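You operate a simulated robot arm through the tools that you are given. There is no shell and no other tool. Be economical: measure what you need, move in short steps, check, and stop when the job is done.

The job below is to be done with a simulated two-armed robot. You get a single attempt, and the scene is never put back.

## Task
Set out the red book, the box of fuses and the box of rags on the tool cabinet.
Fine: the boxes are in the third and fifth drawer; shut both again. Set down upright: what you pick out.
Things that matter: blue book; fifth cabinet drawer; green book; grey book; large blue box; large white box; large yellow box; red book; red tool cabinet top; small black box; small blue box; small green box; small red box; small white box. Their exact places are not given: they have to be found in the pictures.

Only the result counts: the job must be done as asked and must still hold three seconds after the hand-in. Knocking over, shifting, dropping, spilling or breaking anything else fails it.

## Robot
Two 7-joint arms with two-finger parallel grippers on one trunk, on a base that drives. Base frame: it is fixed to the floor where the robot stands at the start and does not move with it; the origin is under the middle of the robot, x ahead of it, y to its left, z up. Lengths are in mm, angles in rad, forces in N, time in s.
The left shoulder is at the start at [50, 187, 1160], the right one opposite. Places, roughly: fifth cabinet drawer [400, 700, 400]; red tool cabinet top [500, 700, 1000]; third cabinet drawer [400, 700, 700]. Payload 3.43 kg a hand.
The tool frame of a hand sits at the grasp point between the pads (the TCP): z along the fingers, y along the line on which they close. The tips reach 30 mm beyond it. The gripper opens to 94 mm. The fingers are 28 mm wide and 10 mm thick; the gripper's body (50 by 96 mm) begins 55 mm behind the TCP.
Orientation is that of the tool frame in the base frame, as a unit quaternion [w, x, y, z]. With the fingers straight down and closing along the base's y, the tool's x points along the base's -x, its y along +y and its z along -z.

## Interface
- The arms move only by the tool drive_tool. It takes "left_plan", "right_plan" or both (then of equal length, played together; a hand with none holds still); each is a list of rows, each a list of 6 numbers: the shift along the tool's x, y, z in mm, then the turn, a rotation vector about the tool's x, y, z in rad. In form: [[dx, dy, dz, ax, ay, az], ...]. A call has 1 to 8 rows; each row shifts and turns the commanded pose from where the row before left it, along the tool's axes as they then stand. "left_jaw" and "right_jaw" are, for a hand that has rows, the closure in counts, from 0 (fully open) to 255 (shut), set as the call begins (left out, the last holds). A row lasts 0.2 s, in which the tool goes at most 50 mm and 0.15 rad; a call with a longer step from one row to the next is refused whole, and so is a gripper value outside its range. Where a pose cannot be reached the arm comes as near as it can. A force on the tool above 40 N (or 10 N above the force at the start of the call, whichever is more), or a blocked arm, ends the call early, and 0.2 s more pass. Each finger travels about 153 mm/s and halts on what it meets, pressing with about 37 N; the grip force reading is that of the motor and also rises with nothing between the fingers. The clock runs only during rows and for 0.2 s after the last one: add rows that do not move to give the fingers time. It gives the time, the measured TCP pose, the force on the tool (base axes), the opening and the grip force at its end, in the units of the frame above (readings bear some noise), with the torque about the TCP (base axes, N m) and any sound that the robot's microphone picked up.
- Cameras (640 x 400 px; columns grow to the right, rows downward): "scene" is now at [138.1, 45.8, 1337.3]; the picture's right is [0.50, -0.87, 0.00], its down [-0.35, -0.20, -0.91] and it looks along [0.79, 0.45, -0.41] (base axes); focal length 214 px, centre (320, 200). "left" rides on the left gripper at [76, -14, -102] in its tool frame; the picture's right is [0.18, 0.98, 0.00], its down [-0.75, 0.14, -0.64] and it looks along [-0.63, 0.12, 0.77] (tool axes); focal length 243 px, centre (320, 200). "right" rides on the right gripper at [76, 14, -103] in its tool frame; the picture's right is [-0.18, 0.98, 0.00], its down [-0.75, -0.14, -0.64] and it looks along [-0.63, -0.12, 0.77] (tool axes); focal length 243 px, centre (320, 200).
- get_image(camera): a new picture of that camera. It takes no simulated time.
- slide_trunk(by): slides the trunk up (or, below 0, down) by that many mm; the arms and the scene camera ride with it, the base frame stays. It gives what a move gives, with no picture.
- drive_base(legs): drives the robot by 1 to 6 legs, each [ahead, left, turn to the left] in mm, mm and rad, along the robot's own axes; the way and the turn of a leg run together, so that a leg with both is an arc; at most 1500 mm and 3.142 rad a leg. The arms and the cameras ride along, it lands a little off, and it stops where it bumps. It gives what a move gives.
- turn_head(pan, tilt): turns the head with the scene camera to pan (to the left, within 1.396 rad either way) and tilt (down, from -0.506 to 1.204), counted from straight ahead of the robot. It gives what a move gives.
- measure_at(camera, pixels): there is no depth. For up to 12 entries [column, row, z] of the newest picture of that camera ("zoom" is the newest enlarged one), the place [x, y] in the base frame at which the ray of that pixel passes the height z, good to about 2 mm. It takes no simulated time.
- zoom(camera, box): a new picture of the part [left, top, right, bottom] of that camera's present view, enlarged. It takes no simulated time.
- job_done(): hands the job in; it is judged then, once.

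Keep the steps short. Do not move on a guess: measure, check each grasp and each placing, and mend mistakes. In all there are 80 turns and 58 pictures (those below and enlarged ones count). Leave the grippers open and the arms clear of the work at the hand-in unless told otherwise, and finish with a single line.

The tools are called after "Emit:" by a JSON object that holds its "api" and its "payload". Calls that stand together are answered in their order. drive_tool: Moves the arms, as the interface text tells. Its arguments: {"type":"object","properties":{"left_plan":{"type":"array","items":{"type":"array","items":{"type":"number"}}},"left_jaw":{"type":"number"},"right_plan":{"type":"array","items":{"type":"array","items":{"type":"number"}}},"right_jaw":{"type":"number"}},"required":[]} The other tools are called the same way: slide_trunk (by) slides the trunk up or down; drive_base (legs) drives the base; turn_head (pan, tilt) turns the head that bears the scene camera; get_image (camera) takes a picture; measure_at (camera, pixels) gives the place at which the rays of pixels pass given heights; zoom (camera, box) takes an enlarged picture of a part of a camera's view; job_done () hands the job in.

At the start:

```text
time: 0.0
left_ee_pos: [272.4, 297.5, 1333.3]
left_orientation: [-0.001, 0.0, 1.0, 0.0]
left_force: [0.2, 0.6, 0.4]
left_moment: [0.0, -0.03, 0.02]
left_opening: 93.9
left_grip_force: 0.1
right_ee_pos: [274.9, 52.2, 1284.2]
right_orientation: [0.0, 0.0, 1.0, 0.0]
right_force: [0.4, -0.3, 0.6]
right_moment: [0.03, -0.01, -0.01]
right_opening: 94.0
right_grip_force: 0.0
trunk travel left (down, up): [-375.0, 57.0]
robot x, y, heading: [1.7, -0.6, -0.005]
head pan, tilt: [0.518, 0.421]
```

scene: 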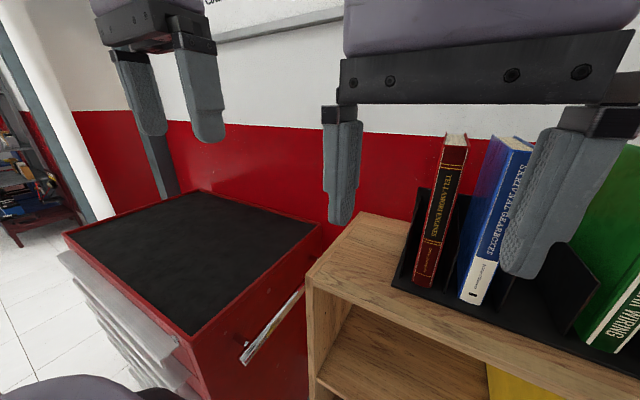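
right: 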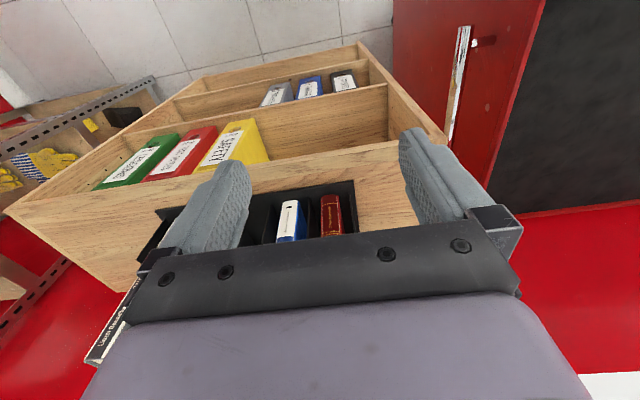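
left: 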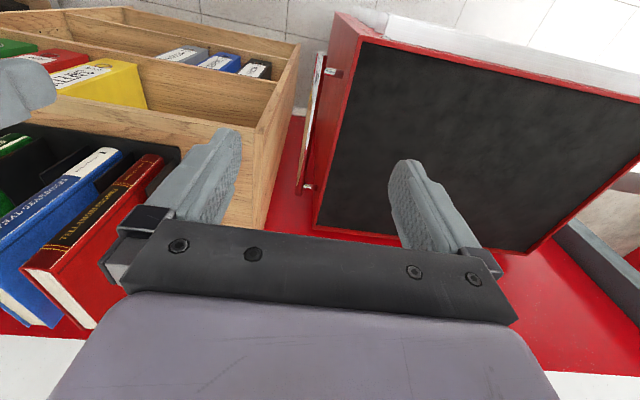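

I'll measure the cabinet-top corners and the book corners in the first scene picture, and take a look lower down.

Emit:
{"api": "measure_at", "payload": {"camera": "scene", "pixels": [[65, 235, 1000], [200, 190, 1000], [322, 225, 1000], [190, 345, 1000], [360, 213, 1000], [310, 280, 1000], [448, 134, 1200], [415, 280, 1000], [467, 140, 1200], [435, 290, 1000], [300, 290, 950], [245, 360, 950]]}}

Emit:
{"api": "turn_head", "payload": {"pan": 0.9, "tilt": 0.9}}

Emit:
{"api": "get_image", "payload": {"camera": "scene"}}

```text
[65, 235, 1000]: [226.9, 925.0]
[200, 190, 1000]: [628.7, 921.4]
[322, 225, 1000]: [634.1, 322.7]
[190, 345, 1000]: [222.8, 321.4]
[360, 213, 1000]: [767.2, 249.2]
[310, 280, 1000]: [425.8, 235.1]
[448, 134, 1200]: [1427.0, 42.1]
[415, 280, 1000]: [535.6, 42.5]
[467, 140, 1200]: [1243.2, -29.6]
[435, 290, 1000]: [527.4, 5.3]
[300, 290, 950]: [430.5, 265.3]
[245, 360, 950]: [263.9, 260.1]
```

```text
time: 0.9
left_ee_pos: [273.2, 297.0, 1334.0]
left_orientation: [0.0, 0.0, 1.0, 0.0]
left_force: [-0.4, 0.1, 0.1]
left_moment: [0.0, 0.01, 0.0]
left_opening: 94.1
left_grip_force: 0.1
right_ee_pos: [274.3, 49.7, 1284.9]
right_orientation: [0.0, -0.001, 1.0, 0.0]
right_force: [0.7, -0.8, -0.4]
right_moment: [-0.04, -0.01, 0.0]
right_opening: 94.1
right_grip_force: 0.0
trunk travel left (down, up): [-375.0, 57.0]
robot x, y, heading: [-0.1, 5.4, -0.001]
head pan, tilt: [0.901, 0.901]
```

```text
54 pictures are left
```

scene: 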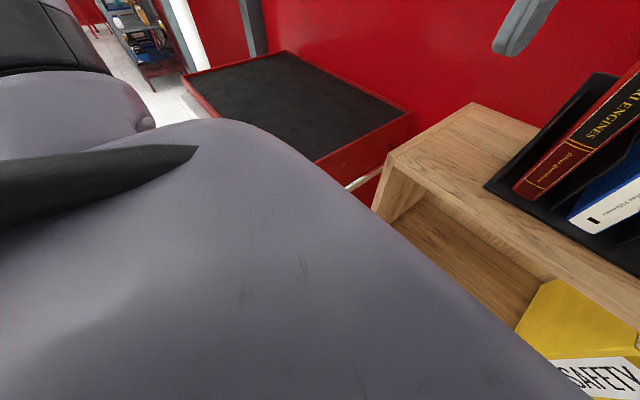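

Cabinet top spans x 225–632, y 322–922 (if z = 1000), drawer fronts facing -x. I look left to check the driving space.

Emit:
{"api": "turn_head", "payload": {"pan": 1.396, "tilt": 0.5}}

Emit:
{"api": "get_image", "payload": {"camera": "scene"}}

```text
time: 1.9
left_ee_pos: [272.0, 297.6, 1333.5]
left_orientation: [0.001, -0.001, 1.0, 0.0]
left_force: [0.6, 0.4, 0.0]
left_moment: [0.0, 0.0, -0.01]
left_opening: 94.0
left_grip_force: 0.0
right_ee_pos: [272.9, 54.2, 1287.9]
right_orientation: [-0.004, 0.008, 1.0, 0.013]
right_force: [-9.3, 58.3, 77.6]
right_moment: [-5.05, 5.84, -5.08]
right_opening: 93.9
right_grip_force: 0.1
trunk travel left (down, up): [-375.0, 57.0]
robot x, y, heading: [-0.3, -0.3, 0.0]
head pan, tilt: [1.396, 0.499]
```

```text
53 pictures are left
```

scene: 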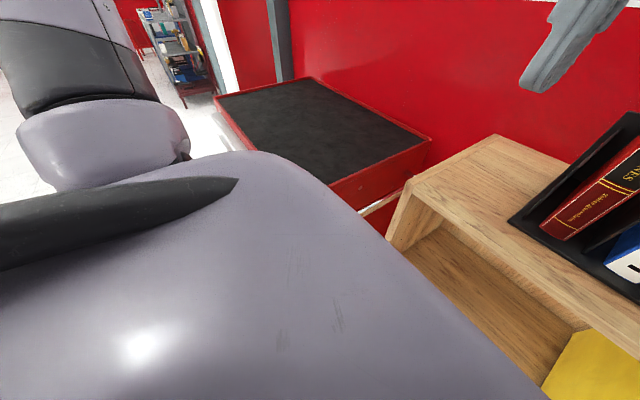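

The right arm is pressing (58/78 N), likely against the head. I turn the head back and back up a little.

Emit:
{"api": "turn_head", "payload": {"pan": 0.4, "tilt": 0.45}}

Emit:
{"api": "drive_base", "payload": {"legs": [[-300, 0, 0]]}}

Emit:
{"api": "get_image", "payload": {"camera": "scene"}}

```text
time: 3.1
left_ee_pos: [273.6, 296.6, 1332.7]
left_orientation: [0.0, -0.001, 1.0, 0.0]
left_force: [-0.3, 0.2, -0.4]
left_moment: [0.04, 0.03, 0.02]
left_opening: 93.8
left_grip_force: 0.1
right_ee_pos: [274.4, 51.1, 1283.2]
right_orientation: [0.001, 0.0, 1.0, -0.001]
right_force: [0.0, 0.4, 0.7]
right_moment: [0.01, 0.05, -0.04]
right_opening: 93.7
right_grip_force: 0.0
trunk travel left (down, up): [-375.0, 57.0]
robot x, y, heading: [2.0, 2.7, 0.004]
head pan, tilt: [0.4, 0.45]
```

```text
time: 5.1
left_ee_pos: [-23.2, 297.9, 1333.5]
left_orientation: [-0.001, -0.003, 1.0, 0.0]
left_force: [-0.8, -0.4, -0.5]
left_moment: [0.01, -0.05, 0.06]
left_opening: 94.1
left_grip_force: 0.0
right_ee_pos: [-19.1, 53.5, 1284.3]
right_orientation: [0.0, -0.002, 1.0, 0.0]
right_force: [-0.4, 0.9, 0.2]
right_moment: [0.02, -0.04, 0.02]
right_opening: 93.9
right_grip_force: 0.0
trunk travel left (down, up): [-375.0, 57.0]
robot x, y, heading: [-295.8, -2.3, 0.009]
head pan, tilt: [0.4, 0.45]
```

```text
52 pictures are left
```

scene: 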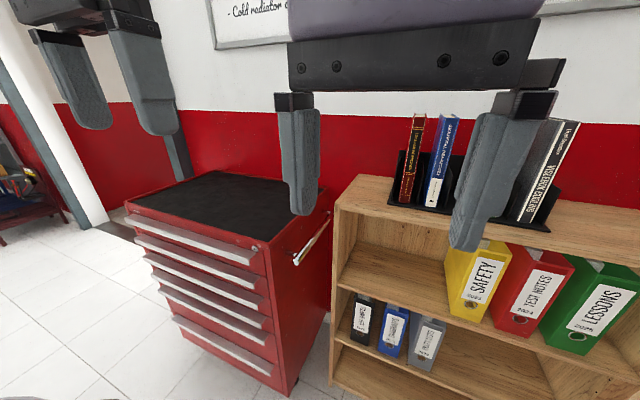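

All five drawers are visible, with silver lip handles. Drive left to stand in front of the cabinet and look.

Emit:
{"api": "drive_base", "payload": {"legs": [[-150, 600, 0]]}}

Emit:
{"api": "turn_head", "payload": {"pan": 0.0, "tilt": 0.7}}

Emit:
{"api": "get_image", "payload": {"camera": "scene"}}

```text
time: 10.9
left_ee_pos: [-176.0, 901.3, 1334.0]
left_orientation: [0.0, -0.003, 1.0, 0.0]
left_force: [0.2, 0.0, -0.6]
left_moment: [0.04, -0.01, 0.0]
left_opening: 93.8
left_grip_force: 0.0
right_ee_pos: [-173.8, 656.0, 1283.7]
right_orientation: [0.001, -0.003, 1.0, 0.0]
right_force: [1.0, 0.3, 0.0]
right_moment: [-0.01, 0.0, 0.02]
right_opening: 94.2
right_grip_force: 0.1
trunk travel left (down, up): [-375.0, 57.0]
robot x, y, heading: [-450.2, 604.9, 0.01]
head pan, tilt: [0.4, 0.45]
```

```text
time: 11.8
left_ee_pos: [-177.0, 900.9, 1333.9]
left_orientation: [0.0, -0.003, 1.0, 0.0]
left_force: [-0.5, -0.2, 0.9]
left_moment: [-0.02, 0.01, 0.02]
left_opening: 94.1
left_grip_force: 0.0
right_ee_pos: [-166.5, 652.8, 1281.2]
right_orientation: [0.001, 0.005, 1.0, -0.003]
right_force: [71.0, -30.3, -35.4]
right_moment: [2.95, 4.29, 2.29]
right_opening: 94.2
right_grip_force: 0.0
trunk travel left (down, up): [-375.0, 57.0]
robot x, y, heading: [-444.0, 601.5, 0.011]
head pan, tilt: [0.0, 0.7]
```

```text
51 pictures are left
```

scene: 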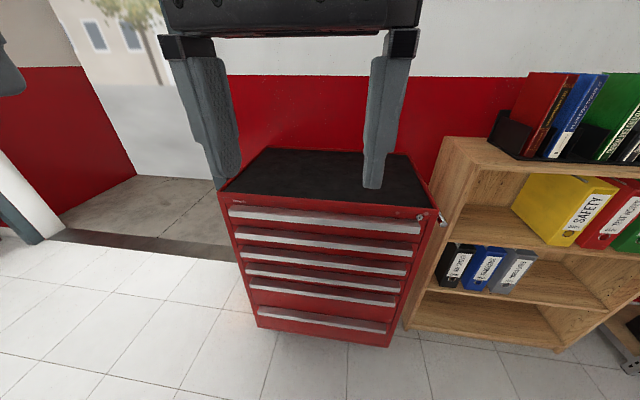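

Head touches the right arm again. I lift the head, move the right hand outward (to its right), then look again.

Emit:
{"api": "turn_head", "payload": {"pan": 0.0, "tilt": 0.4}}

Emit:
{"api": "drive_tool", "payload": {"right_plan": [[-30, -40, 0, 0, 0, 0], [-20, -45, 0, 0, 0, 0], [0, -45, 0, 0, 0, 0], [0, -45, 0, 0, 0, 0], [0, -45, 0, 0, 0, 0], [0, -30, 0, 0, 0, 0]]}}

Emit:
{"api": "turn_head", "payload": {"pan": 0.0, "tilt": 0.7}}

Emit:
{"api": "zoom", "payload": {"camera": "scene", "box": [200, 130, 520, 350]}}

```text
time: 12.6
left_ee_pos: [-176.7, 900.3, 1332.6]
left_orientation: [0.0, -0.003, 1.0, -0.001]
left_force: [-1.0, -0.2, 0.4]
left_moment: [-0.03, -0.02, -0.02]
left_opening: 94.1
left_grip_force: 0.0
right_ee_pos: [-176.3, 656.4, 1283.1]
right_orientation: [0.0, -0.005, 1.0, 0.0]
right_force: [4.8, -1.9, -0.5]
right_moment: [0.2, 0.33, 0.21]
right_opening: 94.1
right_grip_force: 0.1
trunk travel left (down, up): [-375.0, 57.0]
robot x, y, heading: [-444.4, 603.3, 0.005]
head pan, tilt: [0.0, 0.4]
```

```text
time: 14.0
left_ee_pos: [-177.4, 900.6, 1333.3]
left_orientation: [-0.001, -0.003, 1.0, 0.0]
left_force: [0.4, 0.5, -0.4]
left_moment: [-0.01, 0.0, 0.05]
left_opening: 93.9
left_grip_force: 0.0
right_ee_pos: [-122.1, 404.6, 1284.7]
right_orientation: [0.0, -0.003, 1.0, 0.0]
right_force: [0.6, 0.6, 0.0]
right_moment: [0.01, -0.03, 0.02]
right_opening: 94.1
right_grip_force: 0.2
trunk travel left (down, up): [-375.0, 57.0]
robot x, y, heading: [-448.7, 599.9, 0.004]
head pan, tilt: [0.0, 0.4]
```

```text
time: 14.8
left_ee_pos: [-176.7, 901.1, 1333.4]
left_orientation: [0.001, -0.003, 1.0, 0.001]
left_force: [0.3, -1.0, 0.6]
left_moment: [0.03, -0.01, 0.01]
left_opening: 94.2
left_grip_force: 0.0
right_ee_pos: [-121.3, 407.2, 1285.7]
right_orientation: [0.0, -0.003, 1.0, 0.0]
right_force: [0.1, -0.4, -0.6]
right_moment: [0.01, 0.01, -0.03]
right_opening: 94.0
right_grip_force: 0.1
trunk travel left (down, up): [-375.0, 57.0]
robot x, y, heading: [-451.4, 603.6, 0.011]
head pan, tilt: [0.0, 0.7]
```

```text
1.82 times, centred on (360, 240) of scene
```

zoom: 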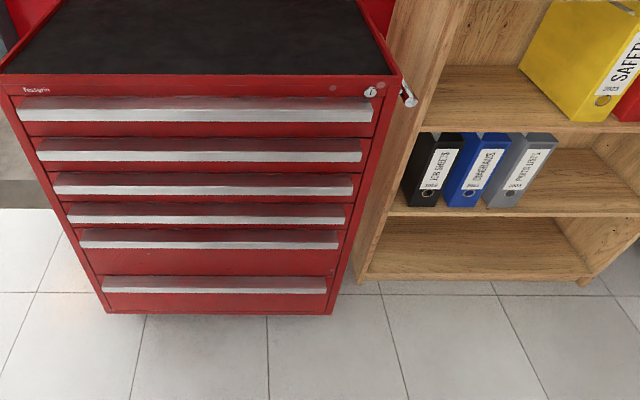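

Six drawers are seen. I triangulate heights: ask the top edge and lips at several heights.

Emit:
{"api": "measure_at", "payload": {"camera": "zoom", "pixels": [[1, 74, 1000], [403, 76, 1000], [1, 74, 900], [403, 76, 900], [200, 182, 700], [200, 182, 600], [200, 239, 400], [200, 239, 500], [340, 239, 400], [80, 239, 400], [130, 313, 50], [150, 115, 900]]}}

```text
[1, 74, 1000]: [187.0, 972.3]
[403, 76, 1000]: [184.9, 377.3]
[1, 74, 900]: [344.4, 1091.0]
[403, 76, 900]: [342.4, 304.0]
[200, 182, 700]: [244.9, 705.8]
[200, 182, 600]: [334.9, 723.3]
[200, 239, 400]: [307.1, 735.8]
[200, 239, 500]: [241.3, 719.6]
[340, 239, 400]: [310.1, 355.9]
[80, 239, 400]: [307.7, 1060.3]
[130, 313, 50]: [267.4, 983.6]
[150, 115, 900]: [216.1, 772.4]
```

Triangulated: top z≈970, cabinet x 233–675, y 350–1006; third lip z≈733, fifth z≈540. I lower the trunk and turn the left hand to point forward to inspect the lips up close.

Emit:
{"api": "slide_trunk", "payload": {"by": -250}}

Emit:
{"api": "drive_tool", "payload": {"left_plan": [[-40, -40, 0, 0, -0.14, 0], [-30, -40, 0, 0, -0.15, 0], [-20, -40, 0, 0, -0.15, 0], [0, 0, 0, 0, -0.15, 0], [0, 0, 0, 0, -0.15, 0], [0, 0, 0, 0, -0.15, 0], [0, 0, 0, 0, -0.15, 0], [0, 0, 0, 0, -0.15, 0]]}}

Emit:
{"api": "drive_tool", "payload": {"left_plan": [[0, 0, 0, 0, -0.15, 0], [0, 0, 0, 0, -0.15, 0], [0, 0, 0, 0, -0.08, 0], [0, 0, 0, 0, 0, 0]]}}

Emit:
{"api": "get_image", "payload": {"camera": "left"}}

```text
time: 17.4
left_ee_pos: [-176.4, 900.9, 1084.0]
left_orientation: [-0.001, -0.004, 1.0, 0.0]
left_force: [-0.5, 0.2, 0.6]
left_moment: [-0.02, 0.03, 0.01]
left_opening: 94.0
left_grip_force: 0.0
right_ee_pos: [-121.8, 406.2, 1034.0]
right_orientation: [-0.001, -0.002, 1.0, 0.0]
right_force: [0.0, 0.1, -0.2]
right_moment: [0.01, -0.05, -0.02]
right_opening: 93.9
right_grip_force: 0.1
trunk travel left (down, up): [-125.0, 307.0]
robot x, y, heading: [-446.5, 603.3, 0.004]
head pan, tilt: [0.0, 0.7]
```

```text
refused: row 1 steps farther than a row can; nothing moved
```

```text
time: 18.4
left_ee_pos: [-177.6, 900.9, 1084.6]
left_orientation: [0.19, -0.004, 0.982, 0.001]
left_force: [0.0, 0.5, -0.3]
left_moment: [0.0, 0.0, 0.0]
left_opening: 93.9
left_grip_force: 0.1
right_ee_pos: [-121.9, 407.5, 1035.0]
right_orientation: [0.001, -0.004, 1.0, 0.0]
right_force: [0.0, -0.2, 0.1]
right_moment: [0.0, 0.02, 0.01]
right_opening: 94.1
right_grip_force: 0.1
trunk travel left (down, up): [-125.0, 307.0]
robot x, y, heading: [-447.7, 602.7, 0.005]
head pan, tilt: [0.0, 0.7]
```

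```text
49 pictures are left
```

left: 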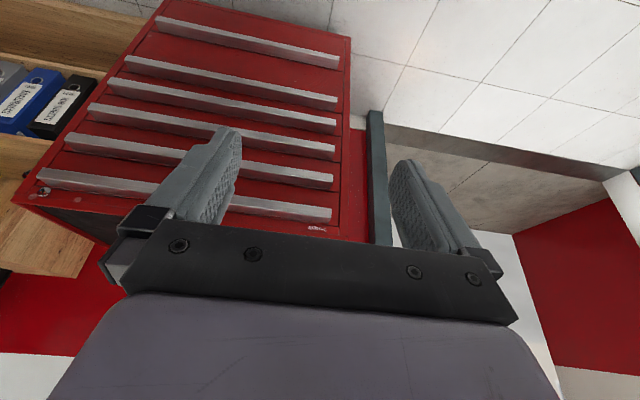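

Let me zoom in to see the lips' shape.

Emit:
{"api": "zoom", "payload": {"camera": "left", "box": [180, 20, 340, 120]}}

```text
4.00 times, centred on (260, 70) of left
```

zoom: 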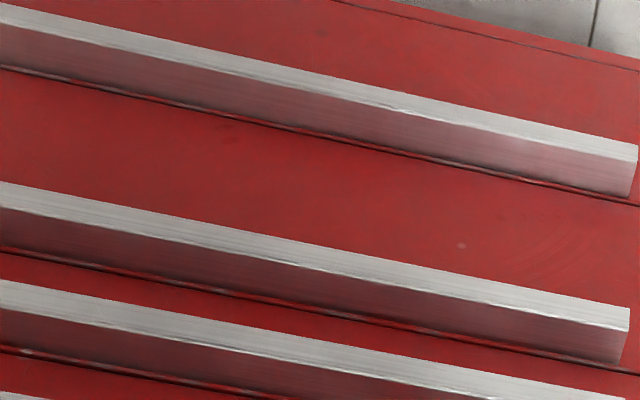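

The lips are bars, fit for a vertical pinch with the hand pointing forward. I continue turning the hand forward.

Emit:
{"api": "drive_tool", "payload": {"left_plan": [[0, 0, 0, 0, -0.149, 0], [0, 0, 0, 0, -0.149, 0], [0, 0, 0, 0, -0.149, 0], [0, 0, 0, 0, -0.149, 0], [0, 0, 0, 0, -0.149, 0], [0, 0, 0, 0, -0.149, 0], [0, 0, 0, 0, -0.149, 0], [0, 0, 0, 0, -0.148, 0]]}}

Emit:
{"api": "drive_tool", "payload": {"left_plan": [[0, 0, 0, 0, 0, 0.149], [0, 0, 0, 0, 0, 0.149], [0, 0, 0, 0, 0, 0.149], [0, 0, 0, 0, 0, 0.149], [0, 0, 0, 0, 0, 0.149], [0, 0, 0, 0, 0, 0.149], [0, 0, 0, 0, 0, 0.149], [0, 0, 0, 0, 0, 0.149]]}}

Emit:
{"api": "drive_tool", "payload": {"left_plan": [[0, 0, 0, 0, 0, 0.149], [0, 0, 0, 0, 0, 0.149], [0, 0, 0, 0, 0, 0.08], [0, 0, 0, 0, 0, 0]]}}

```text
time: 20.1
left_ee_pos: [-170.0, 909.7, 1118.7]
left_orientation: [0.708, -0.002, 0.706, 0.002]
left_force: [0.5, 0.1, 0.3]
left_moment: [0.03, 0.0, 0.0]
left_opening: 93.8
left_grip_force: 0.0
left hand out of reach, approached as far as the arm can: row 7, 8
right_ee_pos: [-122.3, 405.7, 1035.3]
right_orientation: [0.0, -0.003, 1.0, 0.0]
right_force: [-0.1, -0.1, -1.3]
right_moment: [0.0, -0.03, -0.02]
right_opening: 94.0
right_grip_force: 0.1
trunk travel left (down, up): [-125.0, 307.0]
robot x, y, heading: [-447.1, 599.7, 0.004]
head pan, tilt: [0.0, 0.7]
```

```text
time: 21.9
left_ee_pos: [-157.5, 895.1, 1140.0]
left_orientation: [0.61, 0.353, 0.603, 0.374]
left_force: [-0.4, -0.3, -0.2]
left_moment: [0.04, -0.02, 0.0]
left_opening: 93.7
left_grip_force: 0.0
left hand out of reach, approached as far as the arm can: row 7, 8
right_ee_pos: [-121.8, 406.8, 1034.1]
right_orientation: [-0.001, -0.003, 1.0, 0.0]
right_force: [0.2, 0.7, -0.2]
right_moment: [-0.01, 0.03, -0.05]
right_opening: 93.8
right_grip_force: 0.0
trunk travel left (down, up): [-125.0, 307.0]
robot x, y, heading: [-449.3, 602.1, 0.004]
head pan, tilt: [0.0, 0.7]
```

```text
time: 22.9
left_ee_pos: [-142.1, 883.1, 1125.4]
left_orientation: [0.554, 0.429, 0.547, 0.458]
left_force: [0.3, 0.9, 0.8]
left_moment: [0.01, 0.01, -0.01]
left_opening: 94.1
left_grip_force: 0.2
left hand out of reach, approached as far as the arm can: row 1, 2, 3
right_ee_pos: [-121.4, 405.6, 1035.4]
right_orientation: [0.001, -0.002, 1.0, -0.001]
right_force: [0.3, 0.0, 0.0]
right_moment: [0.01, 0.01, 0.01]
right_opening: 93.9
right_grip_force: 0.1
trunk travel left (down, up): [-125.0, 307.0]
robot x, y, heading: [-449.2, 601.9, 0.008]
head pan, tilt: [0.0, 0.7]
```

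Now move forward, down and right toward the front of the third drawer (tool z = forward, -y = down, -x = right).

Emit:
{"api": "drive_tool", "payload": {"left_plan": [[-25, -35, 20, 0, 0, 0], [-25, -35, 20, 0, 0, 0], [-25, -35, 20, 0, 0, 0], [-25, -35, 20, 0, 0, 0], [0, -45, 10, 0, 0, 0], [0, -45, 10, 0, 0, 0], [0, -40, 0, 0, 0, 0]]}}

Emit:
{"api": "get_image", "payload": {"camera": "left"}}

```text
time: 24.6
left_ee_pos: [-22.4, 742.5, 932.2]
left_orientation: [0.553, 0.431, 0.548, 0.456]
left_force: [1.0, 0.0, -0.2]
left_moment: [0.01, 0.02, 0.0]
left_opening: 93.9
left_grip_force: 0.1
left hand out of reach, approached as far as the arm can: row 1, 2, 7
right_ee_pos: [-121.0, 405.3, 1035.2]
right_orientation: [0.0, -0.002, 1.0, 0.0]
right_force: [-0.4, -1.1, -0.8]
right_moment: [-0.01, 0.02, 0.04]
right_opening: 94.0
right_grip_force: 0.1
trunk travel left (down, up): [-125.0, 307.0]
robot x, y, heading: [-449.5, 600.8, 0.008]
head pan, tilt: [0.0, 0.7]
```

```text
47 pictures are left
```

left: 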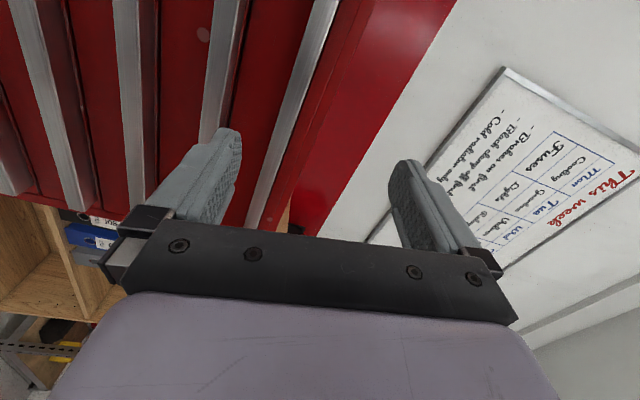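

Roll still lacks ~0.21 rad. I complete the roll while moving down and a bit forward.

Emit:
{"api": "drive_tool", "payload": {"left_plan": [[0, 0, 30, 0, 0, 0.1], [0, 0, 20, 0, 0, 0.11], [0, -40, 0, 0, 0, 0], [0, -40, 0, 0, 0, 0], [0, -40, 0, 0, 0, 0], [0, -40, 0, 0, 0, 0]]}}

```text
time: 25.9
left_ee_pos: [9.2, 760.7, 930.7]
left_orientation: [0.5, 0.486, 0.502, 0.511]
left_force: [-0.5, 0.0, 0.8]
left_moment: [0.01, 0.0, 0.0]
left_opening: 93.9
left_grip_force: 0.1
left hand out of reach, approached as far as the arm can: row 1, 2, 3, 4, 5, 6
right_ee_pos: [-121.9, 405.3, 1035.1]
right_orientation: [0.0, -0.003, 1.0, -0.001]
right_force: [0.5, 0.0, 0.0]
right_moment: [-0.01, 0.02, 0.01]
right_opening: 94.0
right_grip_force: 0.1
trunk travel left (down, up): [-125.0, 307.0]
robot x, y, heading: [-447.7, 600.7, 0.01]
head pan, tilt: [0.0, 0.7]
```

This roll won't go lower. I try the opposite roll (camera on the right side): turn -π about the tool z in place.

Emit:
{"api": "drive_tool", "payload": {"left_plan": [[0, 0, 0, 0, 0, -0.149], [0, 0, 0, 0, 0, -0.149], [0, 0, 0, 0, 0, -0.149], [0, 0, 0, 0, 0, -0.149], [0, 0, 0, 0, 0, -0.149], [0, 0, 0, 0, 0, -0.149], [0, 0, 0, 0, 0, -0.149], [0, 0, 0, 0, 0, -0.149]]}}

Emit:
{"api": "drive_tool", "payload": {"left_plan": [[0, 0, 0, 0, 0, -0.149], [0, 0, 0, 0, 0, -0.149], [0, 0, 0, 0, 0, -0.149], [0, 0, 0, 0, 0, -0.149], [0, 0, 0, 0, 0, -0.149], [0, 0, 0, 0, 0, -0.149], [0, 0, 0, 0, 0, -0.149], [0, 0, 0, 0, 0, -0.149]]}}

Emit:
{"api": "drive_tool", "payload": {"left_plan": [[0, 0, 0, 0, 0, -0.149], [0, 0, 0, 0, 0, -0.149], [0, 0, 0, 0, 0, -0.149], [0, 0, 0, 0, 0, -0.149], [0, 0, 0, 0, 0, -0.149]]}}

Emit:
{"api": "drive_tool", "payload": {"left_plan": [[0, 40, 0, 0, 0, 0], [0, 40, 0, 0, 0, 0], [0, 40, 0, 0, 0, 0], [0, 40, 0, 0, 0, 0]]}}

```text
time: 27.8
left_ee_pos: [9.0, 763.4, 930.9]
left_orientation: [0.702, 0.12, 0.687, 0.141]
left_force: [0.7, 1.1, -0.8]
left_moment: [0.03, 0.02, 0.03]
left_opening: 94.0
left_grip_force: 0.1
right_ee_pos: [-122.4, 406.2, 1034.8]
right_orientation: [0.0, -0.004, 1.0, 0.0]
right_force: [0.6, 0.5, -0.1]
right_moment: [-0.02, 0.01, -0.02]
right_opening: 94.0
right_grip_force: 0.1
trunk travel left (down, up): [-125.0, 307.0]
robot x, y, heading: [-452.2, 599.3, 0.006]
head pan, tilt: [0.0, 0.7]
```

```text
time: 29.6
left_ee_pos: [9.5, 763.6, 931.4]
left_orientation: [0.66, -0.287, 0.636, -0.279]
left_force: [0.1, 0.5, 0.4]
left_moment: [0.02, 0.03, 0.02]
left_opening: 94.1
left_grip_force: 0.1
right_ee_pos: [-120.9, 405.1, 1034.9]
right_orientation: [0.0, -0.003, 1.0, 0.0]
right_force: [0.0, -0.1, 0.5]
right_moment: [0.01, 0.04, 0.0]
right_opening: 93.9
right_grip_force: 0.1
trunk travel left (down, up): [-125.0, 307.0]
robot x, y, heading: [-449.9, 603.1, 0.006]
head pan, tilt: [0.0, 0.7]
```

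```text
time: 30.8
left_ee_pos: [8.0, 764.2, 931.7]
left_orientation: [0.513, -0.498, 0.489, -0.499]
left_force: [-0.5, 0.1, -0.3]
left_moment: [0.01, 0.01, -0.01]
left_opening: 93.8
left_grip_force: 0.0
right_ee_pos: [-122.4, 405.5, 1035.3]
right_orientation: [0.0, -0.003, 1.0, -0.001]
right_force: [0.1, 0.7, 0.5]
right_moment: [0.0, -0.01, -0.01]
right_opening: 93.9
right_grip_force: 0.1
trunk travel left (down, up): [-125.0, 307.0]
robot x, y, heading: [-447.8, 598.8, 0.013]
head pan, tilt: [0.0, 0.7]
```

```text
time: 31.8
left_ee_pos: [-3.1, 765.4, 927.3]
left_orientation: [0.514, -0.5, 0.49, -0.497]
left_force: [0.3, 0.0, 0.4]
left_moment: [-0.01, -0.02, 0.02]
left_opening: 94.0
left_grip_force: 0.2
left hand out of reach, approached as far as the arm can: row 1, 2, 3, 4
right_ee_pos: [-121.6, 405.2, 1035.0]
right_orientation: [0.0, -0.003, 1.0, 0.0]
right_force: [-0.5, 0.2, -0.7]
right_moment: [-0.03, 0.0, -0.01]
right_opening: 93.9
right_grip_force: 0.0
trunk travel left (down, up): [-125.0, 307.0]
robot x, y, heading: [-449.2, 599.4, 0.007]
head pan, tilt: [0.0, 0.7]
```

The arm looks folded too tight. I test farther out: forward 110 then down.

Emit:
{"api": "drive_tool", "payload": {"left_plan": [[0, 0, 45, 0, 0, 0], [0, 0, 45, 0, 0, 0], [0, 0, 20, 0, 0, 0], [0, 40, 0, 0, 0, 0], [0, 40, 0, 0, 0, 0], [0, 40, 0, 0, 0, 0], [0, 40, 0, 0, 0, 0]]}}

Emit:
{"api": "turn_head", "payload": {"pan": 0.3, "tilt": 0.6}}

Emit:
{"api": "get_image", "payload": {"camera": "scene"}}

```text
time: 33.4
left_ee_pos: [61.1, 766.0, 942.6]
left_orientation: [0.512, -0.502, 0.491, -0.494]
left_force: [0.4, 0.5, -0.7]
left_moment: [0.01, 0.02, 0.0]
left_opening: 94.0
left_grip_force: 0.1
left hand out of reach, approached as far as the arm can: row 1, 2, 3, 4, 5, 6, 7
right_ee_pos: [-122.0, 405.8, 1034.9]
right_orientation: [-0.001, -0.002, 1.0, 0.0]
right_force: [-1.1, 0.4, -0.5]
right_moment: [0.01, -0.05, 0.02]
right_opening: 93.8
right_grip_force: 0.2
trunk travel left (down, up): [-125.0, 307.0]
robot x, y, heading: [-447.7, 600.2, 0.007]
head pan, tilt: [0.0, 0.7]
```

```text
time: 34.1
left_ee_pos: [60.9, 765.2, 941.9]
left_orientation: [0.513, -0.502, 0.491, -0.494]
left_force: [0.3, -0.5, -0.3]
left_moment: [0.02, 0.0, 0.01]
left_opening: 93.6
left_grip_force: 0.1
right_ee_pos: [-121.7, 406.4, 1035.5]
right_orientation: [-0.001, -0.003, 1.0, 0.0]
right_force: [0.7, -0.4, -0.4]
right_moment: [0.01, -0.01, 0.02]
right_opening: 94.1
right_grip_force: 0.1
trunk travel left (down, up): [-125.0, 307.0]
robot x, y, heading: [-451.0, 600.4, 0.008]
head pan, tilt: [0.3, 0.6]
```

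```text
46 pictures are left
```

scene: 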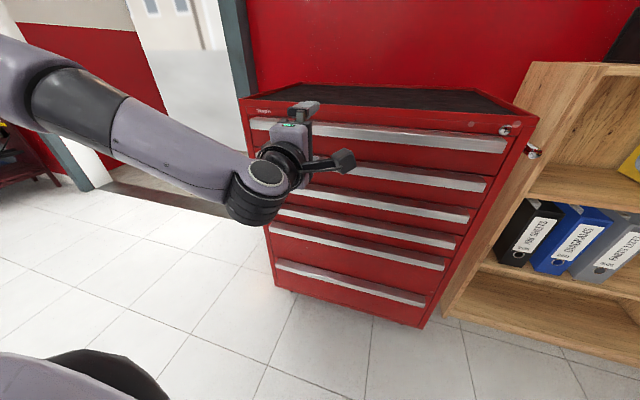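

I back the base off 200 mm for free space and test reach: forward, then down, then outward.

Emit:
{"api": "drive_base", "payload": {"legs": [[-200, 0, 0]]}}

Emit:
{"api": "drive_tool", "payload": {"left_plan": [[0, -45, 0, 0, 0, 0], [0, -20, 30, 0, 0, 0], [0, 0, 45, 0, 0, 0], [0, 0, 45, 0, 0, 0], [0, 0, 45, 0, 0, 0]]}}

Emit:
{"api": "drive_tool", "payload": {"left_plan": [[0, 45, 0, 0, 0, 0], [0, 45, 0, 0, 0, 0], [0, 45, 0, 0, 0, 0], [0, 45, 0, 0, 0, 0], [0, 45, 0, 0, 0, 0]]}}

Emit:
{"api": "drive_tool", "payload": {"left_plan": [[-45, 0, 0, 0, 0, 0], [-45, 0, 0, 0, 0, 0], [-45, 0, 0, 0, 0, 0], [0, 45, 0, 0, 0, 0], [0, 45, 0, 0, 0, 0], [0, 45, 0, 0, 0, 0]]}}

```text
time: 35.8
left_ee_pos: [-141.9, 763.6, 942.9]
left_orientation: [0.512, -0.502, 0.491, -0.494]
left_force: [-0.7, 0.0, 0.5]
left_moment: [0.0, 0.0, 0.01]
left_opening: 94.1
left_grip_force: 0.1
right_ee_pos: [-325.6, 404.6, 1034.9]
right_orientation: [0.0, -0.003, 1.0, 0.0]
right_force: [-0.1, -0.4, 0.0]
right_moment: [-0.01, -0.01, 0.01]
right_opening: 94.0
right_grip_force: 0.2
trunk travel left (down, up): [-125.0, 307.0]
robot x, y, heading: [-653.4, 600.0, 0.008]
head pan, tilt: [0.3, 0.6]
```

```text
time: 37.0
left_ee_pos: [9.6, 782.8, 1006.9]
left_orientation: [0.512, -0.502, 0.492, -0.494]
left_force: [1.5, 0.1, -0.3]
left_moment: [0.0, 0.01, -0.02]
left_opening: 94.1
left_grip_force: 0.1
left hand out of reach, approached as far as the arm can: row 5
right_ee_pos: [-324.8, 403.7, 1035.8]
right_orientation: [0.0, -0.003, 1.0, 0.001]
right_force: [0.0, 0.6, -0.4]
right_moment: [-0.03, 0.03, -0.01]
right_opening: 94.0
right_grip_force: 0.1
trunk travel left (down, up): [-125.0, 307.0]
robot x, y, heading: [-653.5, 601.8, 0.004]
head pan, tilt: [0.3, 0.6]
```

```text
time: 38.2
left_ee_pos: [17.8, 795.4, 968.1]
left_orientation: [-0.503, 0.516, -0.499, 0.482]
left_force: [-0.7, 0.7, -0.6]
left_moment: [0.0, 0.02, -0.02]
left_opening: 93.7
left_grip_force: 0.0
left hand out of reach, approached as far as the arm can: row 1, 2, 3, 4, 5
right_ee_pos: [-325.8, 403.6, 1035.1]
right_orientation: [0.0, -0.003, 1.0, 0.0]
right_force: [-0.4, -0.1, -0.5]
right_moment: [0.01, -0.01, 0.01]
right_opening: 94.1
right_grip_force: 0.0
trunk travel left (down, up): [-125.0, 307.0]
robot x, y, heading: [-650.6, 599.8, -0.0]
head pan, tilt: [0.3, 0.6]
```

```text
time: 39.6
left_ee_pos: [16.9, 881.4, 984.3]
left_orientation: [-0.503, 0.511, -0.5, 0.485]
left_force: [-0.1, 0.1, 0.1]
left_moment: [0.01, 0.0, 0.01]
left_opening: 94.1
left_grip_force: 0.1
left hand out of reach, approached as far as the arm can: row 1, 2, 3, 4, 5, 6
right_ee_pos: [-326.2, 404.5, 1034.8]
right_orientation: [0.001, -0.003, 1.0, -0.001]
right_force: [0.3, 0.2, 0.4]
right_moment: [-0.03, -0.02, 0.0]
right_opening: 94.0
right_grip_force: 0.0
trunk travel left (down, up): [-125.0, 307.0]
robot x, y, heading: [-651.7, 603.0, 0.002]
head pan, tilt: [0.3, 0.6]
```

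The arm reach is about 620 mm from the shoulder. I test with the right hand (pointing down) how low it gets, in free space.

Emit:
{"api": "drive_tool", "payload": {"right_plan": [[0, 0, 45, 0, 0, 0], [0, 0, 45, 0, 0, 0], [0, 0, 45, 0, 0, 0], [0, 0, 45, 0, 0, 0], [0, 0, 45, 0, 0, 0], [0, 0, 45, 0, 0, 0], [0, 0, 45, 0, 0, 0], [0, 0, 45, 0, 0, 0]]}}

Emit:
{"api": "drive_tool", "payload": {"right_plan": [[45, 0, 0, 0, 0, 0], [45, 0, 0, 0, 0, 0], [45, 0, 0, 0, 0, 0], [0, 0, 45, 0, 0, 0], [0, 0, 45, 0, 0, 0], [0, 0, 45, 0, 0, 0]]}}

Emit:
{"api": "turn_head", "payload": {"pan": -0.3, "tilt": 0.8}}

Emit:
{"api": "get_image", "payload": {"camera": "scene"}}

```text
time: 41.4
left_ee_pos: [17.9, 880.0, 983.6]
left_orientation: [-0.503, 0.511, -0.5, 0.485]
left_force: [-0.2, -0.8, -1.0]
left_moment: [0.0, 0.02, -0.03]
left_opening: 93.9
left_grip_force: 0.1
right_ee_pos: [-326.8, 404.9, 673.7]
right_orientation: [0.001, -0.002, 1.0, 0.001]
right_force: [-0.3, 0.1, 0.6]
right_moment: [0.0, 0.01, -0.02]
right_opening: 94.0
right_grip_force: 0.0
trunk travel left (down, up): [-125.0, 307.0]
robot x, y, heading: [-653.4, 600.4, 0.005]
head pan, tilt: [0.3, 0.6]
```

```text
time: 42.8
left_ee_pos: [17.5, 881.2, 983.8]
left_orientation: [-0.503, 0.512, -0.5, 0.485]
left_force: [0.0, 0.0, 0.8]
left_moment: [0.01, 0.0, -0.01]
left_opening: 94.1
left_grip_force: 0.1
right_ee_pos: [-399.7, 417.5, 527.7]
right_orientation: [0.0, -0.003, 1.0, 0.0]
right_force: [0.5, -0.2, 0.1]
right_moment: [-0.01, 0.01, 0.02]
right_opening: 94.1
right_grip_force: 0.0
right hand out of reach, approached as far as the arm can: row 2, 3
trunk travel left (down, up): [-125.0, 307.0]
robot x, y, heading: [-655.2, 602.1, 0.008]
head pan, tilt: [0.3, 0.6]
```

```text
time: 43.8
left_ee_pos: [18.0, 880.3, 983.9]
left_orientation: [-0.504, 0.512, -0.5, 0.484]
left_force: [0.5, -0.9, -0.1]
left_moment: [0.0, 0.0, -0.01]
left_opening: 94.3
left_grip_force: 0.1
right_ee_pos: [-398.3, 417.0, 528.0]
right_orientation: [0.0, -0.003, 1.0, 0.0]
right_force: [0.7, 0.7, 0.8]
right_moment: [0.01, -0.01, -0.01]
right_opening: 94.2
right_grip_force: 0.1
trunk travel left (down, up): [-125.0, 307.0]
robot x, y, heading: [-649.0, 601.6, 0.005]
head pan, tilt: [-0.3, 0.799]
```

```text
45 pictures are left
```

scene: 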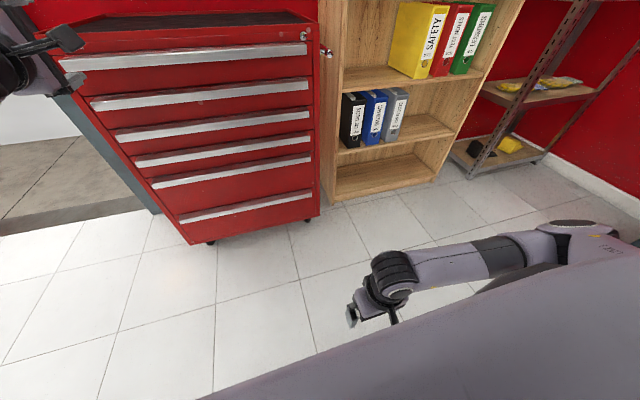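

The right hand gets low easily when pointing down. From there I try pitching it forward at z ≈ 700.

Emit:
{"api": "drive_tool", "payload": {"right_plan": [[0, 0, -45, 0, 0, 0], [-30, 0, -30, 0, -0.149, 0], [0, 0, -30, 0, -0.149, 0], [0, 0, 0, 0, -0.149, 0], [0, 0, 0, 0, -0.149, 0], [0, 0, 0, 0, -0.149, 0], [0, 0, 0, 0, -0.149, 0], [0, 0, 0, 0, -0.149, 0]]}}

Emit:
{"api": "drive_tool", "payload": {"right_plan": [[0, 0, 40, 0, -0.149, 0], [0, 0, 40, 0, -0.149, 0], [0, 0, 0, 0, -0.149, 0], [0, 0, 0, 0, -0.08, 0], [0, 0, 0, 0, 0, 0]]}}

Emit:
{"api": "drive_tool", "payload": {"right_plan": [[0, 0, 0, 0, 0, -0.149], [0, 0, 0, 0, 0, -0.149], [0, 0, 0, 0, 0, -0.149], [0, 0, 0, 0, 0, -0.149], [0, 0, 0, 0, 0, -0.149], [0, 0, 0, 0, 0, -0.149], [0, 0, 0, 0, 0, -0.149], [0, 0, 0, 0, 0, -0.149]]}}

Emit:
{"api": "drive_tool", "payload": {"right_plan": [[0, 0, 0, 0, 0, -0.149], [0, 0, 0, 0, 0, -0.149], [0, 0, 0, 0, 0, -0.081], [0, 0, 0, 0, 0, 0]]}}

```text
time: 45.8
left_ee_pos: [17.2, 881.8, 984.6]
left_orientation: [-0.504, 0.511, -0.5, 0.484]
left_force: [0.9, -0.3, -0.1]
left_moment: [-0.02, -0.02, 0.01]
left_opening: 94.0
left_grip_force: 0.0
right_ee_pos: [-298.5, 461.7, 663.1]
right_orientation: [0.562, 0.019, 0.827, -0.011]
right_force: [-0.5, 0.0, 0.3]
right_moment: [0.01, 0.03, 0.01]
right_opening: 94.1
right_grip_force: 0.1
right hand out of reach, approached as far as the arm can: row 3, 4, 5, 6, 7, 8
trunk travel left (down, up): [-125.0, 307.0]
robot x, y, heading: [-651.0, 601.8, 0.006]
head pan, tilt: [-0.3, 0.799]
stopped in row 8 (right hand): the arm was blocked; the commanded pose is now the measured one
```

```text
time: 47.0
left_ee_pos: [17.6, 880.8, 984.0]
left_orientation: [-0.504, 0.511, -0.5, 0.485]
left_force: [-0.4, 0.4, -0.8]
left_moment: [0.0, 0.0, 0.0]
left_opening: 93.9
left_grip_force: 0.1
right_ee_pos: [-193.3, 561.5, 715.0]
right_orientation: [0.755, 0.016, 0.656, -0.015]
right_force: [-0.5, -0.2, 0.0]
right_moment: [-0.01, -0.01, 0.0]
right_opening: 94.3
right_grip_force: 0.0
right hand out of reach, approached as far as the arm can: row 1, 2, 3, 4
trunk travel left (down, up): [-125.0, 307.0]
robot x, y, heading: [-651.0, 602.7, 0.005]
head pan, tilt: [-0.3, 0.799]
```

```text
time: 48.8
left_ee_pos: [18.2, 880.9, 983.3]
left_orientation: [-0.503, 0.511, -0.5, 0.484]
left_force: [0.0, 0.3, -0.2]
left_moment: [0.01, -0.02, -0.06]
left_opening: 94.0
left_grip_force: 0.1
right_ee_pos: [-192.3, 560.7, 715.4]
right_orientation: [0.616, -0.356, 0.55, -0.438]
right_force: [0.1, 0.4, -0.5]
right_moment: [0.0, 0.0, -0.01]
right_opening: 94.1
right_grip_force: 0.1
trunk travel left (down, up): [-125.0, 307.0]
robot x, y, heading: [-649.9, 602.3, 0.001]
head pan, tilt: [-0.3, 0.799]
```

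```text
time: 49.8
left_ee_pos: [18.2, 881.4, 984.4]
left_orientation: [-0.503, 0.511, -0.5, 0.485]
left_force: [-0.1, 0.3, 1.0]
left_moment: [-0.02, 0.0, 0.02]
left_opening: 94.0
left_grip_force: 0.0
right_ee_pos: [-192.4, 560.8, 715.3]
right_orientation: [-0.522, 0.453, -0.475, 0.545]
right_force: [-0.6, -0.5, -0.4]
right_moment: [-0.01, -0.01, -0.02]
right_opening: 94.1
right_grip_force: 0.1
trunk travel left (down, up): [-125.0, 307.0]
robot x, y, heading: [-654.2, 601.3, 0.01]
head pan, tilt: [-0.3, 0.799]
```

The right hand now points forward at z = 715, with 8° extra pitch. I correct it, lift and retract the left hand, and take the right picture.

Emit:
{"api": "drive_tool", "payload": {"right_plan": [[0, 0, 0, -0.139, 0, 0], [0, 0, 0, 0, 0, 0], [0, 0, 0, 0, 0, 0], [0, 0, 0, 0, 0, 0], [0, 0, 0, 0, 0, 0], [0, 0, 0, 0, 0, 0], [0, 0, 0, 0, 0, 0]], "left_plan": [[0, -40, -25, 0, 0, 0], [0, -40, -25, 0, 0, 0], [0, -40, -25, 0, 0, 0], [0, -40, -25, 0, 0, 0], [0, 0, -45, 0, 0, 0], [0, 0, -45, 0, 0, 0], [0, 0, -45, 0, 0, 0]]}}

Emit:
{"api": "drive_base", "payload": {"legs": [[0, 110, 0]]}}

Emit:
{"api": "get_image", "payload": {"camera": "right"}}

```text
time: 51.4
left_ee_pos: [-214.2, 873.1, 1148.9]
left_orientation: [-0.503, 0.511, -0.5, 0.484]
left_force: [-0.3, 0.5, 0.8]
left_moment: [0.0, -0.03, 0.02]
left_opening: 93.8
left_grip_force: 0.0
right_ee_pos: [-193.1, 559.3, 715.5]
right_orientation: [-0.491, 0.488, -0.509, 0.511]
right_force: [-1.0, -0.5, 0.3]
right_moment: [0.0, 0.02, -0.01]
right_opening: 94.2
right_grip_force: 0.0
trunk travel left (down, up): [-125.0, 307.0]
robot x, y, heading: [-653.0, 601.8, 0.008]
head pan, tilt: [-0.3, 0.799]
```

```text
time: 53.0
left_ee_pos: [-214.6, 984.2, 1148.8]
left_orientation: [-0.503, 0.511, -0.5, 0.486]
left_force: [-0.1, 0.6, 0.6]
left_moment: [-0.02, 0.0, 0.01]
left_opening: 94.2
left_grip_force: 0.0
right_ee_pos: [-193.6, 670.3, 714.1]
right_orientation: [-0.492, 0.487, -0.509, 0.511]
right_force: [-0.1, 0.9, 0.1]
right_moment: [-0.02, -0.01, 0.03]
right_opening: 94.1
right_grip_force: 0.0
trunk travel left (down, up): [-125.0, 307.0]
robot x, y, heading: [-652.6, 709.2, 0.007]
head pan, tilt: [-0.3, 0.799]
```

```text
44 pictures are left
```

right: 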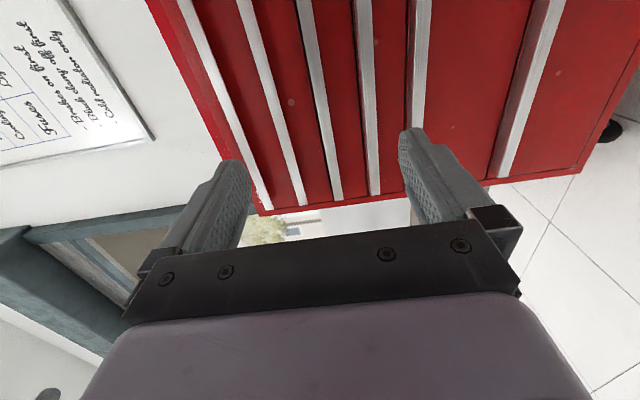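

Third lip is at column ~318 at row 100, fifth at ~415. Measure what height puts them at x≈210.

Emit:
{"api": "zoom", "payload": {"camera": "right", "box": [240, 40, 440, 165]}}

Emit:
{"api": "measure_at", "payload": {"camera": "right", "pixels": [[309, 80, 740], [309, 80, 760], [322, 80, 740], [322, 80, 760], [309, 80, 720], [322, 80, 720], [410, 80, 540], [410, 80, 580], [427, 80, 540], [427, 80, 580]]}}

```text
3.20 times, centred on (340, 102) of right
```

zoom: 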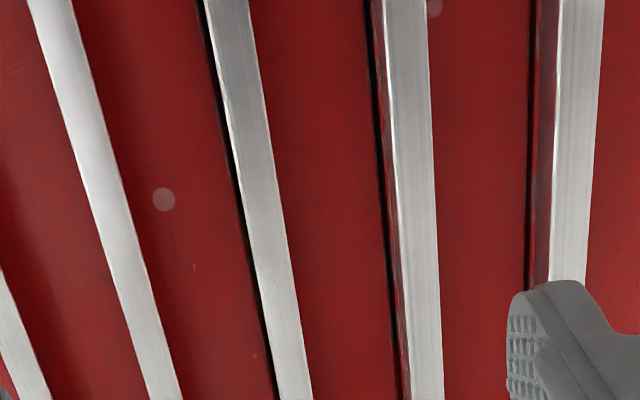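

```text
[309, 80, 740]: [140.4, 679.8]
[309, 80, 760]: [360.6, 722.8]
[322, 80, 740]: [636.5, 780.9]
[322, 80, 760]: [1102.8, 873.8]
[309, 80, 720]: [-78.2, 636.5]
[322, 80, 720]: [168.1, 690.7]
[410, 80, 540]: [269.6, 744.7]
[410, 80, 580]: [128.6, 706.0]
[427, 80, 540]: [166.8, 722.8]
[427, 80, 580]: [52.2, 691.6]
```

Third lip: z 714–738, fifth: z 526–552 (at x≈210). I raise the hand 12 mm, drive 350 mm ahead and check.

Emit:
{"api": "drive_tool", "payload": {"right_plan": [[0, -12, 0, 0, 0, 0], [0, 0, 0, 0, 0, 0]]}}

Emit:
{"api": "drive_base", "payload": {"legs": [[345, 0, 0]]}}

Emit:
{"api": "get_image", "payload": {"camera": "right"}}

```text
time: 53.6
left_ee_pos: [-213.8, 983.2, 1150.3]
left_orientation: [-0.503, 0.511, -0.5, 0.485]
left_force: [0.2, 0.0, 0.3]
left_moment: [-0.01, 0.0, 0.01]
left_opening: 93.8
left_grip_force: 0.0
right_ee_pos: [-194.0, 669.9, 726.8]
right_orientation: [-0.492, 0.488, -0.508, 0.511]
right_force: [0.2, 0.3, -0.3]
right_moment: [-0.02, 0.01, 0.0]
right_opening: 93.9
right_grip_force: 0.1
trunk travel left (down, up): [-125.0, 307.0]
robot x, y, heading: [-648.9, 710.9, 0.001]
head pan, tilt: [-0.3, 0.799]
```

```text
time: 55.8
left_ee_pos: [123.0, 988.5, 1150.4]
left_orientation: [-0.504, 0.512, -0.499, 0.484]
left_force: [-0.7, -0.6, 0.3]
left_moment: [-0.02, 0.02, 0.03]
left_opening: 94.0
left_grip_force: 0.0
right_ee_pos: [145.3, 674.8, 726.0]
right_orientation: [-0.492, 0.489, -0.508, 0.51]
right_force: [0.5, -0.1, 0.5]
right_moment: [0.02, -0.02, -0.02]
right_opening: 93.9
right_grip_force: 0.1
trunk travel left (down, up): [-125.0, 307.0]
robot x, y, heading: [-317.7, 709.8, 0.013]
head pan, tilt: [-0.3, 0.799]
```

```text
42 pictures are left
```

right: 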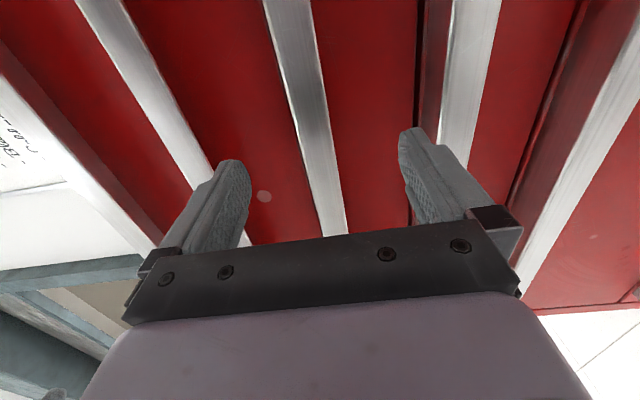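

The third lip lies between the fingers. Advance 45 mm and close.

Emit:
{"api": "drive_tool", "payload": {"right_plan": [[0, 0, 15, 0, 0, 0], [0, 0, 15, 0, 0, 0], [0, 0, 15, 0, 0, 0], [0, 0, 0, 0, 0, 0]]}}

Emit:
{"api": "drive_tool", "payload": {"right_plan": [[0, 0, 0, 0, 0, 0], [0, 0, 0, 0, 0, 0], [0, 0, 0, 0, 0, 0], [0, 0, 0, 0, 0, 0]], "right_jaw": 255}}

Emit:
{"api": "get_image", "payload": {"camera": "right"}}

```text
time: 56.8
left_ee_pos: [123.8, 985.9, 1148.8]
left_orientation: [-0.504, 0.512, -0.499, 0.484]
left_force: [-0.3, -0.7, 0.1]
left_moment: [0.02, -0.02, -0.02]
left_opening: 94.0
left_grip_force: 0.0
right_ee_pos: [192.1, 672.2, 725.8]
right_orientation: [-0.492, 0.49, -0.508, 0.51]
right_force: [0.6, -0.3, -0.2]
right_moment: [-0.01, 0.01, 0.0]
right_opening: 93.8
right_grip_force: 0.1
trunk travel left (down, up): [-125.0, 307.0]
robot x, y, heading: [-315.0, 714.6, 0.012]
head pan, tilt: [-0.3, 0.799]
```

```text
time: 57.8
left_ee_pos: [121.9, 987.3, 1151.7]
left_orientation: [-0.505, 0.511, -0.498, 0.485]
left_force: [-1.3, 0.2, -0.3]
left_moment: [0.02, 0.04, 0.0]
left_opening: 94.3
left_grip_force: 0.0
right_ee_pos: [190.5, 671.8, 729.4]
right_orientation: [-0.494, 0.488, -0.507, 0.511]
right_force: [-13.8, -3.9, 19.6]
right_moment: [-0.56, -0.04, 0.8]
right_opening: 23.7
right_grip_force: 45.0
trunk travel left (down, up): [-125.0, 307.0]
robot x, y, heading: [-313.1, 710.6, 0.011]
head pan, tilt: [-0.3, 0.799]
```

```text
41 pictures are left
```

right: 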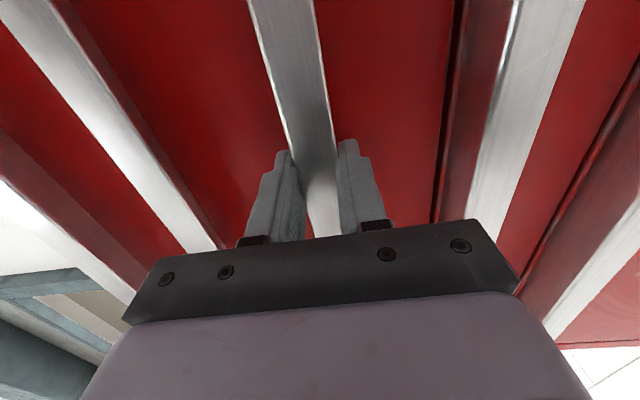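

Lip gripped (23.7 mm). Drive back slowly 300 mm to open the drawer.

Emit:
{"api": "drive_base", "payload": {"legs": [[-50, 0, 0]]}}

Emit:
{"api": "drive_base", "payload": {"legs": [[-250, 0, 0]]}}

Emit:
{"api": "turn_head", "payload": {"pan": 0.0, "tilt": 0.7}}

Emit:
{"api": "get_image", "payload": {"camera": "scene"}}

```text
time: 58.7
left_ee_pos: [72.4, 986.7, 1149.7]
left_orientation: [-0.504, 0.513, -0.498, 0.485]
left_force: [-0.4, -0.1, 0.4]
left_moment: [0.02, 0.0, -0.02]
left_opening: 93.8
left_grip_force: 0.0
right_ee_pos: [141.2, 670.8, 728.6]
right_orientation: [-0.496, 0.486, -0.507, 0.511]
right_force: [-1.1, 7.7, 23.0]
right_moment: [-0.79, -0.16, -0.68]
right_opening: 23.9
right_grip_force: 45.3
trunk travel left (down, up): [-125.0, 307.0]
robot x, y, heading: [-360.2, 714.2, 0.011]
head pan, tilt: [-0.3, 0.799]
```

```text
time: 60.5
left_ee_pos: [-174.6, 984.0, 1149.6]
left_orientation: [-0.501, 0.51, -0.501, 0.488]
left_force: [-0.2, 0.0, -0.1]
left_moment: [0.0, -0.01, 0.0]
left_opening: 93.9
left_grip_force: 0.0
right_ee_pos: [-109.6, 672.2, 729.2]
right_orientation: [-0.497, 0.487, -0.506, 0.51]
right_force: [1.7, 36.1, 6.4]
right_moment: [-0.9, 0.18, 0.22]
right_opening: 23.7
right_grip_force: 45.5
trunk travel left (down, up): [-125.0, 307.0]
robot x, y, heading: [-610.6, 714.8, 0.001]
head pan, tilt: [-0.3, 0.799]
```

```text
time: 61.3
left_ee_pos: [-171.7, 982.3, 1149.7]
left_orientation: [-0.501, 0.51, -0.502, 0.487]
left_force: [0.1, 0.4, -0.4]
left_moment: [0.02, -0.03, 0.02]
left_opening: 94.2
left_grip_force: 0.1
right_ee_pos: [-108.5, 672.2, 728.8]
right_orientation: [-0.498, 0.487, -0.506, 0.51]
right_force: [-0.1, 8.4, 2.7]
right_moment: [-1.37, -0.01, -0.27]
right_opening: 23.8
right_grip_force: 44.3
trunk travel left (down, up): [-125.0, 307.0]
robot x, y, heading: [-616.0, 712.0, 0.002]
head pan, tilt: [0.0, 0.7]
```

```text
40 pictures are left
```

scene: 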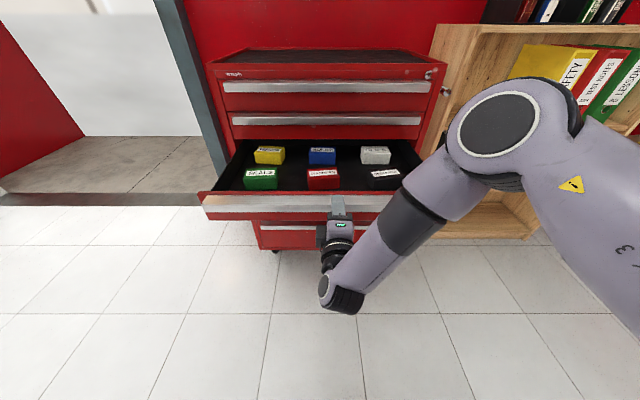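

The third drawer is open with six small boxes. Zoom to read the labels.

Emit:
{"api": "zoom", "payload": {"camera": "scene", "box": [230, 135, 420, 200]}}

```text
3.37 times, centred on (325, 168) of scene
```

zoom: 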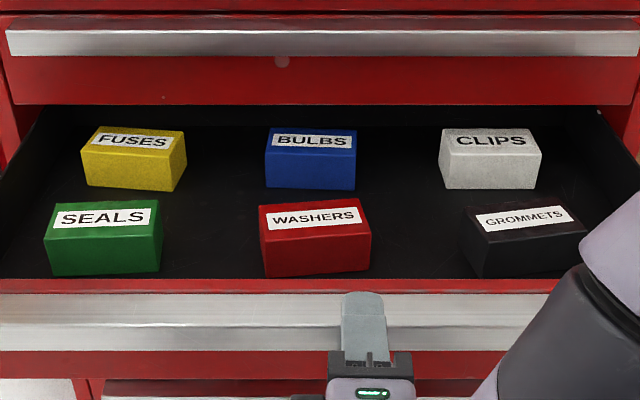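

FUSES is the yellow small box (back left). Measure it at several heights.

Emit:
{"api": "measure_at", "payload": {"camera": "zoom", "pixels": [[82, 152, 720], [172, 157, 720], [186, 131, 720], [95, 127, 720], [82, 152, 700], [172, 157, 700], [186, 131, 700], [95, 127, 700], [87, 186, 650], [170, 192, 650], [87, 186, 670], [170, 192, 670]]}}

Emit:
{"api": "measure_at", "payload": {"camera": "zoom", "pixels": [[10, 55, 760], [100, 108, 650], [340, 277, 735], [340, 277, 720], [340, 293, 735], [560, 280, 735], [30, 110, 735], [597, 110, 735]]}}

```text
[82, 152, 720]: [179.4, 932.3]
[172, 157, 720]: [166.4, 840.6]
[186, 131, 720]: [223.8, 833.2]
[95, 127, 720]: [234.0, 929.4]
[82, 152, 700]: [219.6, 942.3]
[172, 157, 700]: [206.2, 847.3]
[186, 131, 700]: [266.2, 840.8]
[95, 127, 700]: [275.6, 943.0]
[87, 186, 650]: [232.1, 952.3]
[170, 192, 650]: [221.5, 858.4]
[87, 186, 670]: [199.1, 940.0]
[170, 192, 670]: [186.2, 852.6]
```

```text
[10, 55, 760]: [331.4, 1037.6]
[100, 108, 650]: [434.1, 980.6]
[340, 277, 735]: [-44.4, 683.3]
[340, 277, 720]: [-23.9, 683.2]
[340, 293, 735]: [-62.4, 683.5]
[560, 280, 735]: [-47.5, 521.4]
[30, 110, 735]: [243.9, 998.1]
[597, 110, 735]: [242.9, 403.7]
```

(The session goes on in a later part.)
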